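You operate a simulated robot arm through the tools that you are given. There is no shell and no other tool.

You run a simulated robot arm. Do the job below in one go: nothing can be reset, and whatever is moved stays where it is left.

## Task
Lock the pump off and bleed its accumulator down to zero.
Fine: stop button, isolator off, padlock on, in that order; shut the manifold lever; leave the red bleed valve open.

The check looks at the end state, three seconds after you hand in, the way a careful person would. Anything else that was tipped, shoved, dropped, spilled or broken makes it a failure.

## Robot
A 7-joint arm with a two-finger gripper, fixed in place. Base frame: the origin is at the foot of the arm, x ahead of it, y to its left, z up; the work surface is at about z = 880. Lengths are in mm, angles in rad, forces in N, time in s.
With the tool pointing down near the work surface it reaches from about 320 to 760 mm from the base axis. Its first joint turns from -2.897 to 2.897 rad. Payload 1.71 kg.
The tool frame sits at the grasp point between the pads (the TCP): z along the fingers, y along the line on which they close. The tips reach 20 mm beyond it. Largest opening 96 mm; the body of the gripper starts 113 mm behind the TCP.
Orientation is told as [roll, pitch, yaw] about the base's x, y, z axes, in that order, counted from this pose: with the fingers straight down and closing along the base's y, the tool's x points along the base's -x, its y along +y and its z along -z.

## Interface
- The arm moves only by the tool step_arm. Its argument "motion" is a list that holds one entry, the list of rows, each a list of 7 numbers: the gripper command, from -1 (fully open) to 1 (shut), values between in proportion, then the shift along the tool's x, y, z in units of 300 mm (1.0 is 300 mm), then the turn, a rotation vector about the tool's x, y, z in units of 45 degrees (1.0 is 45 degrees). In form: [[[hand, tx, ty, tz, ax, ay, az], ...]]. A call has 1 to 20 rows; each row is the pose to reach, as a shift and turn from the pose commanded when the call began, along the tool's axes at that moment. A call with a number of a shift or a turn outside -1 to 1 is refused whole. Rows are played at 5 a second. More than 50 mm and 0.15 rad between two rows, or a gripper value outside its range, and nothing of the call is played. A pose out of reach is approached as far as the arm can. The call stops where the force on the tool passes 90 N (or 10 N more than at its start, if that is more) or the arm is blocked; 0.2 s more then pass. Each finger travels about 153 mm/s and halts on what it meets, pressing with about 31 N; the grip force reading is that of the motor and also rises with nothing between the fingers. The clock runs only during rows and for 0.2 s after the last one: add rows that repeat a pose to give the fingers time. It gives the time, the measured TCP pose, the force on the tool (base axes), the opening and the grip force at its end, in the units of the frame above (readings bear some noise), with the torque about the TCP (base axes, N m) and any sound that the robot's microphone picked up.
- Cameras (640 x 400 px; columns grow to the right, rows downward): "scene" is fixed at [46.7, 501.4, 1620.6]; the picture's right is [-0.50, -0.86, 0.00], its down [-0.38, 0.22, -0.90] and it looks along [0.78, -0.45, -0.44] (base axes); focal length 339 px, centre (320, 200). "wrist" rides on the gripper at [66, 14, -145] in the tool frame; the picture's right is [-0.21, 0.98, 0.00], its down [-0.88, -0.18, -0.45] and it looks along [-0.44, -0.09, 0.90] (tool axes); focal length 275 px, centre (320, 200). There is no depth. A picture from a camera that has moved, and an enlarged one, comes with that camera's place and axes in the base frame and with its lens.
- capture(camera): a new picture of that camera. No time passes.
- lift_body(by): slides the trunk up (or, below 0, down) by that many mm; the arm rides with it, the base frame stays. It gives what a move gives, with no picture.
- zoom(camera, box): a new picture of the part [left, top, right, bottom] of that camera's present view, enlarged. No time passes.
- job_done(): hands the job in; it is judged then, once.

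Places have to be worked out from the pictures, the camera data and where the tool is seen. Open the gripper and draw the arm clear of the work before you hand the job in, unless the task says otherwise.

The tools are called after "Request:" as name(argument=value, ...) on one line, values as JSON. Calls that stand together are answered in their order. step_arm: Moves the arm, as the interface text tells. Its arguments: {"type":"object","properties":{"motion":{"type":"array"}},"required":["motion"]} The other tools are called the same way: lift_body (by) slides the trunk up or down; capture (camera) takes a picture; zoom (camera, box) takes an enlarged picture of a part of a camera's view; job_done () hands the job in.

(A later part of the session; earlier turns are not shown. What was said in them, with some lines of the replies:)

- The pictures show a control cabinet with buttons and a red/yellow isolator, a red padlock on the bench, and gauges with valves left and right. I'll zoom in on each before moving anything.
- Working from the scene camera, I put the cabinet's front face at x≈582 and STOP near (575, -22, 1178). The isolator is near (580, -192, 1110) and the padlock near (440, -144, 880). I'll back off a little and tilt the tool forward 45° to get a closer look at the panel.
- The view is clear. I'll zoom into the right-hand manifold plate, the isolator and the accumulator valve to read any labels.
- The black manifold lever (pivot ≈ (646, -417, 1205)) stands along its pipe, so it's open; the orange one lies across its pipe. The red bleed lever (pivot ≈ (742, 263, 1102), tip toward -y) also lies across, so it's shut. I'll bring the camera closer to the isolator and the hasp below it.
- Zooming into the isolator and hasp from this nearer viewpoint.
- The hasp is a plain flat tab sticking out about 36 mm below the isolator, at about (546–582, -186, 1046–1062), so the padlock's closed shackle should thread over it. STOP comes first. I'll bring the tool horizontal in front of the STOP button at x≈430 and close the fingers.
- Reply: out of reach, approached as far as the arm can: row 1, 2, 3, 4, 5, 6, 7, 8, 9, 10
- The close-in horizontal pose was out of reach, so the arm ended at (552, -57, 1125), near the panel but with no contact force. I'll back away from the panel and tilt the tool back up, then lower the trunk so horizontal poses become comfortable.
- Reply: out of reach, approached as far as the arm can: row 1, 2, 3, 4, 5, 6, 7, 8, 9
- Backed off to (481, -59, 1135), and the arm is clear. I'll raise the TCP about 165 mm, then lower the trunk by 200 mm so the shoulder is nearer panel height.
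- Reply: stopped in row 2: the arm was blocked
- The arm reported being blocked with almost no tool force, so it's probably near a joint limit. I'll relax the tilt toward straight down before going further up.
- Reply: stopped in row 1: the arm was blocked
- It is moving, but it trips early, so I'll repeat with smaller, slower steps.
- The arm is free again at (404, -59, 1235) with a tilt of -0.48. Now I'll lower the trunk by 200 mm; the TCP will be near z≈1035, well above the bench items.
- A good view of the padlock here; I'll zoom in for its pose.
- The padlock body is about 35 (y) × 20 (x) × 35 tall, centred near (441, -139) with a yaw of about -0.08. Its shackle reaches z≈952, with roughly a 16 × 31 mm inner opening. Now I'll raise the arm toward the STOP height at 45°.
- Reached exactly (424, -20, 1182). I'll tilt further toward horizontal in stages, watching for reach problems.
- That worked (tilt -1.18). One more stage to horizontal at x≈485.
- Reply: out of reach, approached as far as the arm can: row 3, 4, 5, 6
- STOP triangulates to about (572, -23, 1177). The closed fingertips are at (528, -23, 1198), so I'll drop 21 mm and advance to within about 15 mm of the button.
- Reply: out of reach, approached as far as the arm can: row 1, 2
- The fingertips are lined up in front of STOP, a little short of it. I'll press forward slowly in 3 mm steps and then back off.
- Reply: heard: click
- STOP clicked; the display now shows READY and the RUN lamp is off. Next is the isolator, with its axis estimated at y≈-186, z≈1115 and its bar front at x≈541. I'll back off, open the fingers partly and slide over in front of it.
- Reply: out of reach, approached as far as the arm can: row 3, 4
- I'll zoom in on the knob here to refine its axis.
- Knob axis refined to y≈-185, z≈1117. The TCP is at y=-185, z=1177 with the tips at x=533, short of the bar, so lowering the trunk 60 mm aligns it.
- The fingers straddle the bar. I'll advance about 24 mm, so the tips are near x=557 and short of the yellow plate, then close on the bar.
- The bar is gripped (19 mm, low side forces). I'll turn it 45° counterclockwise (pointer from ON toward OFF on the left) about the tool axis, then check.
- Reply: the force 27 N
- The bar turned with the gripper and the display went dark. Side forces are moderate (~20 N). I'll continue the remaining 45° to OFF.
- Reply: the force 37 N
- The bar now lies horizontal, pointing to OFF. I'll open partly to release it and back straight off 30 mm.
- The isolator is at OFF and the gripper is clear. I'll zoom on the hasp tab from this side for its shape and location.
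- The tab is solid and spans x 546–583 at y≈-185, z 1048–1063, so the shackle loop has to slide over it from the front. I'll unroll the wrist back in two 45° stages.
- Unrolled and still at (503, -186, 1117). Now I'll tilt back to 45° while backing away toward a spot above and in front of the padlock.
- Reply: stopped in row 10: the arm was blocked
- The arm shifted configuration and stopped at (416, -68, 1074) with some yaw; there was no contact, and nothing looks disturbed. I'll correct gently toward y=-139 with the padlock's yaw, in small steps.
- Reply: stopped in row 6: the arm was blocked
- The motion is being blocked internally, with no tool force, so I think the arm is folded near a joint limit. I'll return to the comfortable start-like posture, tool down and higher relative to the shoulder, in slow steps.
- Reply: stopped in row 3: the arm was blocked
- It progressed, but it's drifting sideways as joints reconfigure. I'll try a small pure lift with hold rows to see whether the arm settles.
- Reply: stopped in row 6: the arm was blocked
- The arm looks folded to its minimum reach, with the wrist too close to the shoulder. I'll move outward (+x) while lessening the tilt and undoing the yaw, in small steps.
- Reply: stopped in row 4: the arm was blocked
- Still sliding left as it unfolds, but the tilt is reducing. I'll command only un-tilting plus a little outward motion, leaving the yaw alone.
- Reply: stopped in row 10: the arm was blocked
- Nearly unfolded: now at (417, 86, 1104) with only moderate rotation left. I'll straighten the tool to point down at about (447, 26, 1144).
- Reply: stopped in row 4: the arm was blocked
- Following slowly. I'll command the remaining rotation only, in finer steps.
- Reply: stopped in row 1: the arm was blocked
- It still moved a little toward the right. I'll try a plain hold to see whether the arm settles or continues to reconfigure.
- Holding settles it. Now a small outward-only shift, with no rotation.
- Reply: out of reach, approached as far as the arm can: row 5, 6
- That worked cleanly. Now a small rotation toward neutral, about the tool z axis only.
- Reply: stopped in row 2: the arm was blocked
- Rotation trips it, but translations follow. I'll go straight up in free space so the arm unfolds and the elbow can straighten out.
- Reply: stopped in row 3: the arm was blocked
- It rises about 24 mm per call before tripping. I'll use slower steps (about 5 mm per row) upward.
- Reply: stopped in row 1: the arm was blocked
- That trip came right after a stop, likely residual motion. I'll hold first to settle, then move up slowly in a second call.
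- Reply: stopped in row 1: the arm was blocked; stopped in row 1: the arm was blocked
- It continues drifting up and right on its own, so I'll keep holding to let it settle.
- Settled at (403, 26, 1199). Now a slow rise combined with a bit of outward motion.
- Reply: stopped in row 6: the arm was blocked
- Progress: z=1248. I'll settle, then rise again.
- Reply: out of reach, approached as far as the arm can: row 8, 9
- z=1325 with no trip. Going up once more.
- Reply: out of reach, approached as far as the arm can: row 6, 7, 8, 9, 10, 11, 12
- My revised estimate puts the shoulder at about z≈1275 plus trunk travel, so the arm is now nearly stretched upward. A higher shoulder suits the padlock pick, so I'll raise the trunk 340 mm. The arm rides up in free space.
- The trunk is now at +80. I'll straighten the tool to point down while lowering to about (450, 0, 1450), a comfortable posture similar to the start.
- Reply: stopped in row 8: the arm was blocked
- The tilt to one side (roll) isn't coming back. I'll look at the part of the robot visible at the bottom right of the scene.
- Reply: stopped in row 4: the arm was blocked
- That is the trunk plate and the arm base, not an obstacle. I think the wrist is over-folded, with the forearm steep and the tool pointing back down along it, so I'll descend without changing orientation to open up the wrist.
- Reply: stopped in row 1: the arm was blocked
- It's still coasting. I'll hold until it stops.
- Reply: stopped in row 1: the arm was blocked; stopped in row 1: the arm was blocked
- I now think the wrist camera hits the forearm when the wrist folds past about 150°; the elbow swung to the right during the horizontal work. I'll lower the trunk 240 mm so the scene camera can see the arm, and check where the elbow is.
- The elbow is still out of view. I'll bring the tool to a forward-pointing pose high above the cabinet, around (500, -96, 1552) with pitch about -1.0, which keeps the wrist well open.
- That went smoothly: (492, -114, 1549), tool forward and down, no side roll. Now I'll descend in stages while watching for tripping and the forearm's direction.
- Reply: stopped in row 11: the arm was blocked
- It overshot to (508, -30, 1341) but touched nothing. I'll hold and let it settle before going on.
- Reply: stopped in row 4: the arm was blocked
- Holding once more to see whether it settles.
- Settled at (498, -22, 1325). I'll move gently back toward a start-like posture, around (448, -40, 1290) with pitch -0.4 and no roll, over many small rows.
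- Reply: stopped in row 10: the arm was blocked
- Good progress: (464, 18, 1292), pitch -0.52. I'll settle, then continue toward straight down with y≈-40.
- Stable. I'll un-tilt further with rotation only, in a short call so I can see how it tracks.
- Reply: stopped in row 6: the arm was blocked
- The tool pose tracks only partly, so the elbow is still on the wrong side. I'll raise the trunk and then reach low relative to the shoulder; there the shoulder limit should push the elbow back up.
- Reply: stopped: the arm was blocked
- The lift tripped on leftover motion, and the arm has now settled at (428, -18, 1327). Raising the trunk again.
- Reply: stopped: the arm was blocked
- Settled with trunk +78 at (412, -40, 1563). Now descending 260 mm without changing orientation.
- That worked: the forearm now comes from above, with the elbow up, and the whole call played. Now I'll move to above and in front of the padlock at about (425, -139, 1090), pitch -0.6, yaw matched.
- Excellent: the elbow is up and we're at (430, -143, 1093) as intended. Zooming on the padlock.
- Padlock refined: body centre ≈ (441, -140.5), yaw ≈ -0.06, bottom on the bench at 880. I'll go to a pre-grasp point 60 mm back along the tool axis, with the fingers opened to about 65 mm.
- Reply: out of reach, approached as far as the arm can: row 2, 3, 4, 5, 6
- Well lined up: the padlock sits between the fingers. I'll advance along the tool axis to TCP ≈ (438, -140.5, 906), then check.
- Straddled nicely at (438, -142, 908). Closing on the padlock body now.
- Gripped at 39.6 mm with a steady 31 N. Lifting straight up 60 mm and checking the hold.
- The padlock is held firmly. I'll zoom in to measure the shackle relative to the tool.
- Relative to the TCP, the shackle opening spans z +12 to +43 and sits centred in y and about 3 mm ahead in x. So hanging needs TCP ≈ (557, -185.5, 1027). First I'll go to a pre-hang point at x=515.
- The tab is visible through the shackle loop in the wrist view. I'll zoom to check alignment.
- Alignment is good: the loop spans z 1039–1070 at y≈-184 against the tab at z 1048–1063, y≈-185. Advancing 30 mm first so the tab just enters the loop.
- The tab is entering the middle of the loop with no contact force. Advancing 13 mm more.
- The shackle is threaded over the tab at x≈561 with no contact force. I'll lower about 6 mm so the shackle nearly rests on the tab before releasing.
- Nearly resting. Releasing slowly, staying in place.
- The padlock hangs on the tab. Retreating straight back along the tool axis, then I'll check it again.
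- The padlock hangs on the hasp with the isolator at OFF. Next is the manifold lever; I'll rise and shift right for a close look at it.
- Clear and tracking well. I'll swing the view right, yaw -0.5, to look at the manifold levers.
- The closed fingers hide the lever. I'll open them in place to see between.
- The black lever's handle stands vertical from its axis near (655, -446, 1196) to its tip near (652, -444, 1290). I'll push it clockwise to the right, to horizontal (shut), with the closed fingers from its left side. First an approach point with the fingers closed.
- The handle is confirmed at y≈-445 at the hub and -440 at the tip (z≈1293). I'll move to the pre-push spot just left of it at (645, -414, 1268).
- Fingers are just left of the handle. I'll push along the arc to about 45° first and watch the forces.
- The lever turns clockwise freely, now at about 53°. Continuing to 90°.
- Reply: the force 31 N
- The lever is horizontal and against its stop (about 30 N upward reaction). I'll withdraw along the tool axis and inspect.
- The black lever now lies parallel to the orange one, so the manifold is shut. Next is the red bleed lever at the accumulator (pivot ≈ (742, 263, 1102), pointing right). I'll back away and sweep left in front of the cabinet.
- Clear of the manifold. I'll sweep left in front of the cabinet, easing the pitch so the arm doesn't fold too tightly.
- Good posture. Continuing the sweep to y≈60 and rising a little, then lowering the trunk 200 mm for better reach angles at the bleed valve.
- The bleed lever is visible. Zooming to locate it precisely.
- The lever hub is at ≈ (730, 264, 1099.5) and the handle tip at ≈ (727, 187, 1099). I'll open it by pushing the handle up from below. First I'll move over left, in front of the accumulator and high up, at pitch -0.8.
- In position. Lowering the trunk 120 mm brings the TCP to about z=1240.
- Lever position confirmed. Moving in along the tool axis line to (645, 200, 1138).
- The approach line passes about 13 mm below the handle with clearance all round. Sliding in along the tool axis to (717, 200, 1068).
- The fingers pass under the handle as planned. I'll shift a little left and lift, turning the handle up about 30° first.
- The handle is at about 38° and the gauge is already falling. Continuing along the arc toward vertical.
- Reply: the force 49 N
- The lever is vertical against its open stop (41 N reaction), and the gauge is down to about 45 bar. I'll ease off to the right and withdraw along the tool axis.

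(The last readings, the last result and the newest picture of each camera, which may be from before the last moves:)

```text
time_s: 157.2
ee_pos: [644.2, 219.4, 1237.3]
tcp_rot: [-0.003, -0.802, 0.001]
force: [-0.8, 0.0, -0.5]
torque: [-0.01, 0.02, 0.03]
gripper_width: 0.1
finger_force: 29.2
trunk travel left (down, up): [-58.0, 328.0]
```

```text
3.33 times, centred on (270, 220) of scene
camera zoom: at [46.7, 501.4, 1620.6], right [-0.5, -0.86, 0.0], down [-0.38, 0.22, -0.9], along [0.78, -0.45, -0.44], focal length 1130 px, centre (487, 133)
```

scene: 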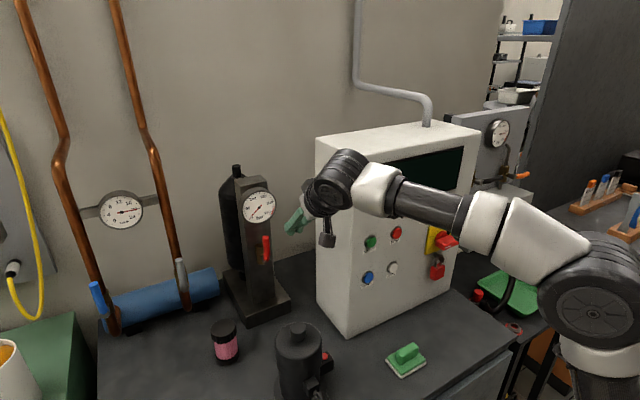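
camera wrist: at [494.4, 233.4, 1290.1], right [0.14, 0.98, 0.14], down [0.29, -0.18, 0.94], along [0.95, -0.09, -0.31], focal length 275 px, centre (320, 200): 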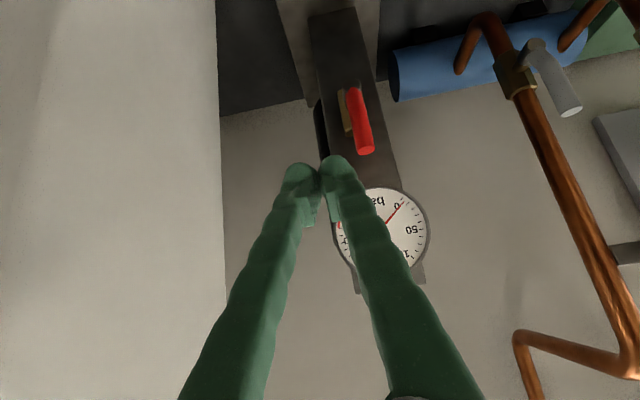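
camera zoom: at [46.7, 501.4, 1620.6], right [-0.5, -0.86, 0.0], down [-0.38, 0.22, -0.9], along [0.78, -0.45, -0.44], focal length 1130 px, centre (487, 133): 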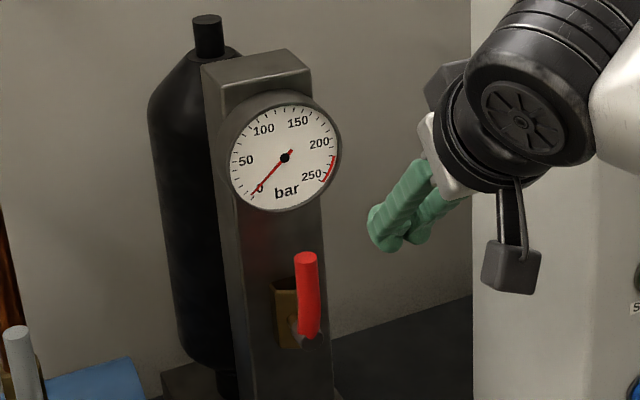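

The accumulator gauge reads 0 and the red bleed lever is open (vertical). Now I'll withdraw up and back the way I came.

Request:
step_arm(motion=[[[1, -0.008, 0, -0.044, 0, 0, 0], [1, -0.017, 0, -0.087, 0, 0, 0], [1, -0.025, -0.02, -0.131, 0, 0, 0], [1, -0.034, -0.04, -0.174, 0, 0, 0], [1, -0.042, -0.06, -0.218, 0, 0, 0], [1, -0.051, -0.08, -0.261, 0, 0, 0], [1, -0.059, -0.1, -0.305, 0, 0, 0], [1, -0.068, -0.1, -0.348, 0, 0, 0], [1, -0.076, -0.1, -0.392, 0, 0, 0], [1, -0.085, -0.1, -0.436, 0, 0, 0], [1, -0.093, -0.1, -0.479, 0, 0, 0], [1, -0.093, -0.1, -0.479, 0, 0, 0]]])

Request:
capture(camera="scene")

```text
time_s: 159.8
ee_pos: [560.8, 190.3, 1357.1]
tcp_rot: [-0.004, -0.802, 0.001]
force: [-0.1, -0.2, -0.6]
torque: [-0.01, 0.02, 0.03]
gripper_width: 0.0
finger_force: 29.4
trunk travel left (down, up): [-58.0, 328.0]
```

```text
taken
```

scene: 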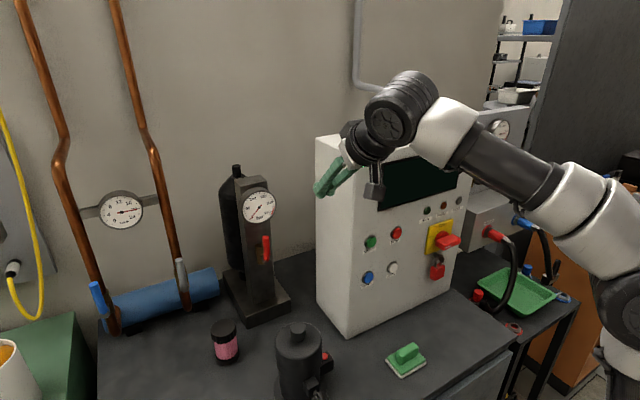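

Clear. I'll raise the trunk 150 mm, then draw back and open the gripper.

Request:
lift_body(by=150)

Request:
step_arm(motion=[[[1, 0.03, -0.03, -0.02, 0, 0.04, 0], [1, 0.06, -0.07, -0.045, 0, 0.09, 0], [0.5, 0.09, -0.11, -0.07, 0, 0.14, 0], [0, 0.12, -0.15, -0.095, 0, 0.19, 0], [-0.5, 0.15, -0.19, -0.12, 0, 0.24, 0], [-1, 0.18, -0.23, -0.145, 0, 0.29, 0], [-1, 0.21, -0.27, -0.17, 0, 0.34, 0], [-1, 0.24, -0.31, -0.195, 0, 0.39, 0], [-1, 0.26, -0.35, -0.22, 0, 0.44, 0], [-1, 0.28, -0.39, -0.24, 0, 0.49, 0], [-1, 0.3, -0.43, -0.26, 0, 0.52, 0], [-1, 0.3, -0.43, -0.26, 0, 0.52, 0]]])

Request:
capture(camera="scene")

Request:
capture(camera="wrist")

```text
time_s: 161.6
ee_pos: [561.1, 189.2, 1509.1]
tcp_rot: [-0.007, -0.8, 0.002]
force: [-0.4, 0.5, 1.3]
torque: [-0.03, 0.01, 0.02]
gripper_width: 0.0
finger_force: 29.6
trunk travel left (down, up): [-208.0, 178.0]
```

```text
time_s: 164.2
ee_pos: [442.2, 61.3, 1497.4]
tcp_rot: [-0.003, -0.393, 0.0]
force: [0.1, -0.1, 0.7]
torque: [0.04, 0.01, -0.04]
gripper_width: 96.0
finger_force: 0.0
trunk travel left (down, up): [-208.0, 178.0]
```

```text
taken
```

scene: 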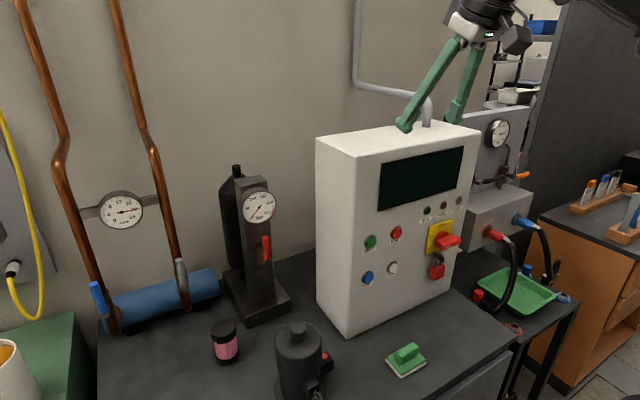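

```text
taken
camera wrist: at [325.8, 76.0, 1605.0], right [0.19, 0.98, 0.08], down [0.64, -0.18, 0.75], along [0.74, -0.09, -0.66], focal length 275 px, centre (320, 200)
```

wrist: 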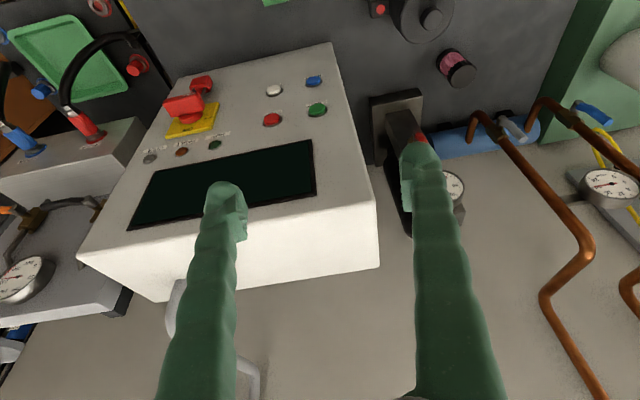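

The arm is clear and the gripper is open. I'll do a final check of each item with zooms before handing in.

Request:
zoom(camera="scene", box=[400, 210, 490, 300])

Request:
zoom(camera="scene", box=[460, 100, 550, 200])

Request:
zoom(camera="scene", box=[210, 160, 310, 280])

Request:
zoom(camera="scene", box=[200, 300, 460, 400])

Request:
zoom(camera="scene", box=[440, 220, 600, 350])

Request:
zoom(camera="wrist", box=[130, 60, 270, 180])

```text
4.44 times, centred on (445, 255) of scene
camera zoom: at [46.7, 501.4, 1620.6], right [-0.5, -0.86, 0.0], down [-0.38, 0.22, -0.9], along [0.78, -0.45, -0.44], focal length 1507 px, centre (-236, -44)
```

zoom: 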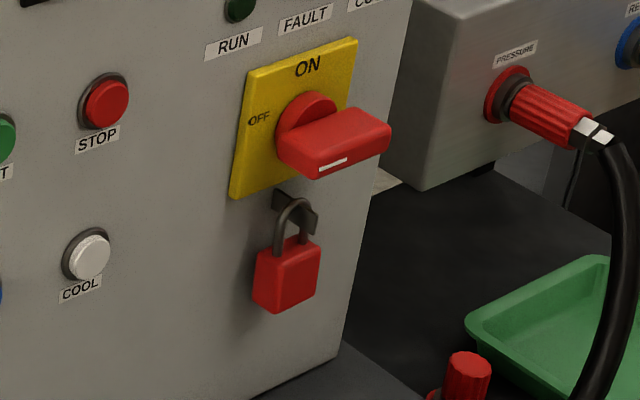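

```text
4.00 times, centred on (505, 150) of scene
camera zoom: at [46.7, 501.4, 1620.6], right [-0.5, -0.86, 0.0], down [-0.38, 0.22, -0.9], along [0.78, -0.45, -0.44], focal length 1356 px, centre (-420, 400)
```

zoom: 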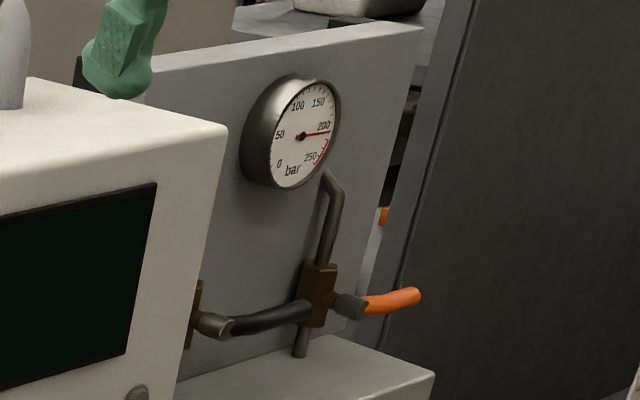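

```text
3.33 times, centred on (260, 220) of scene
camera zoom: at [46.7, 501.4, 1620.6], right [-0.5, -0.86, 0.0], down [-0.38, 0.22, -0.9], along [0.78, -0.45, -0.44], focal length 1130 px, centre (520, 133)
```

zoom: 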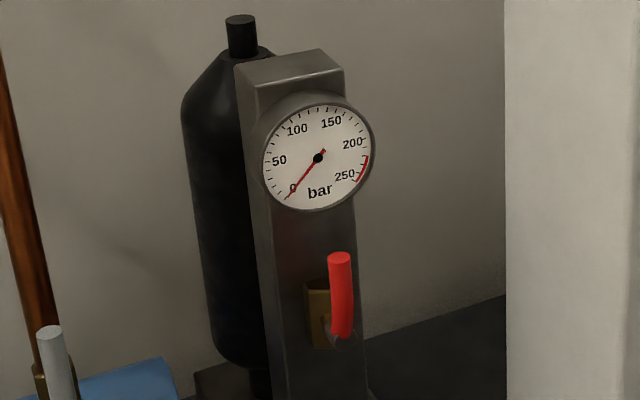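

```text
2.46 times, centred on (330, 350) of scene
camera zoom: at [46.7, 501.4, 1620.6], right [-0.5, -0.86, 0.0], down [-0.38, 0.22, -0.9], along [0.78, -0.45, -0.44], focal length 835 px, centre (295, -169)
```

zoom: 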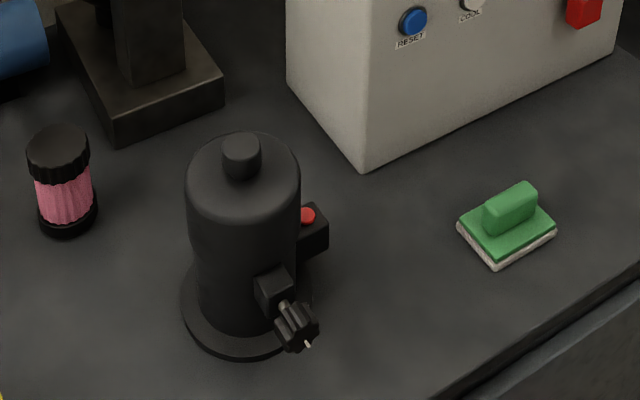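

```text
3.08 times, centred on (520, 285) of scene
camera zoom: at [46.7, 501.4, 1620.6], right [-0.5, -0.86, 0.0], down [-0.38, 0.22, -0.9], along [0.78, -0.45, -0.44], focal length 1043 px, centre (-295, -62)
```

zoom: 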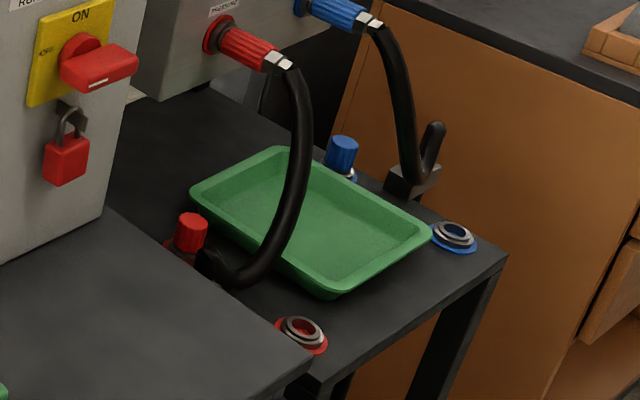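

```text
3.33 times, centred on (200, 120) of wrist
camera zoom: at [325.8, 76.0, 1605.0], right [0.19, 0.98, 0.08], down [0.64, -0.18, 0.75], along [0.74, -0.09, -0.66], focal length 918 px, centre (720, 467)
```

zoom: 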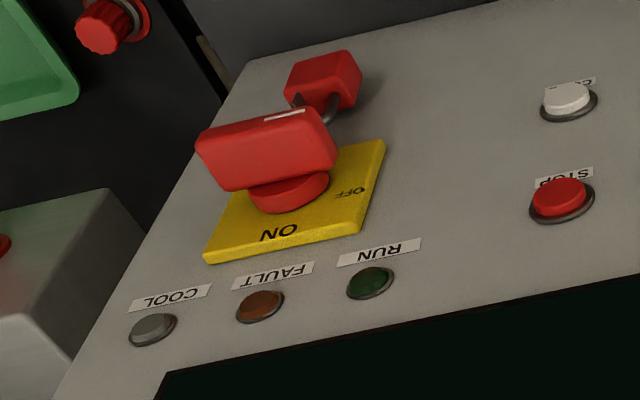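

Everything checks out:
- The isolator is at OFF with the padlock hanging on its hasp.
- The manifold lever is across its pipe, against the stop.
- The red bleed lever is open and the accumulator gauge reads 0.
- The bench items look undisturbed and the arm is clear, so I'm handing in.

Request:
job_done()

```text
The job is handed in.
```

The pump is locked off and its accumulator gauge reads 0 bar. I've handed the job in and haven't seen the check's result.

1. **Stop:** I pressed STOP. It clicked, the display went to READY and the RUN lamp went out.
2. **Isolator:** it is turned 90° to OFF, and the display is dark.
3. **Padlock:** the hasp is a solid tab with no hole, so the closed shackle is hung over it just below the isolator.
4. **Manifold lever:** I took this to be the black lever, as neither lever was labelled. It now lies across its pipe, against its stop. The orange lever already lay across its pipe, so I left it alone.
5. **Bleed valve:** the red lever is vertical against its open stop, and I left it open.

The manifold's own gauge still reads about 200 bar; only the accumulator was bled down.

The arm folded into an awkward position partway through and took several moves to recover. It touched nothing during that. In the final pictures the other items look where they started. The gripper is open and the arm is clear of the work.
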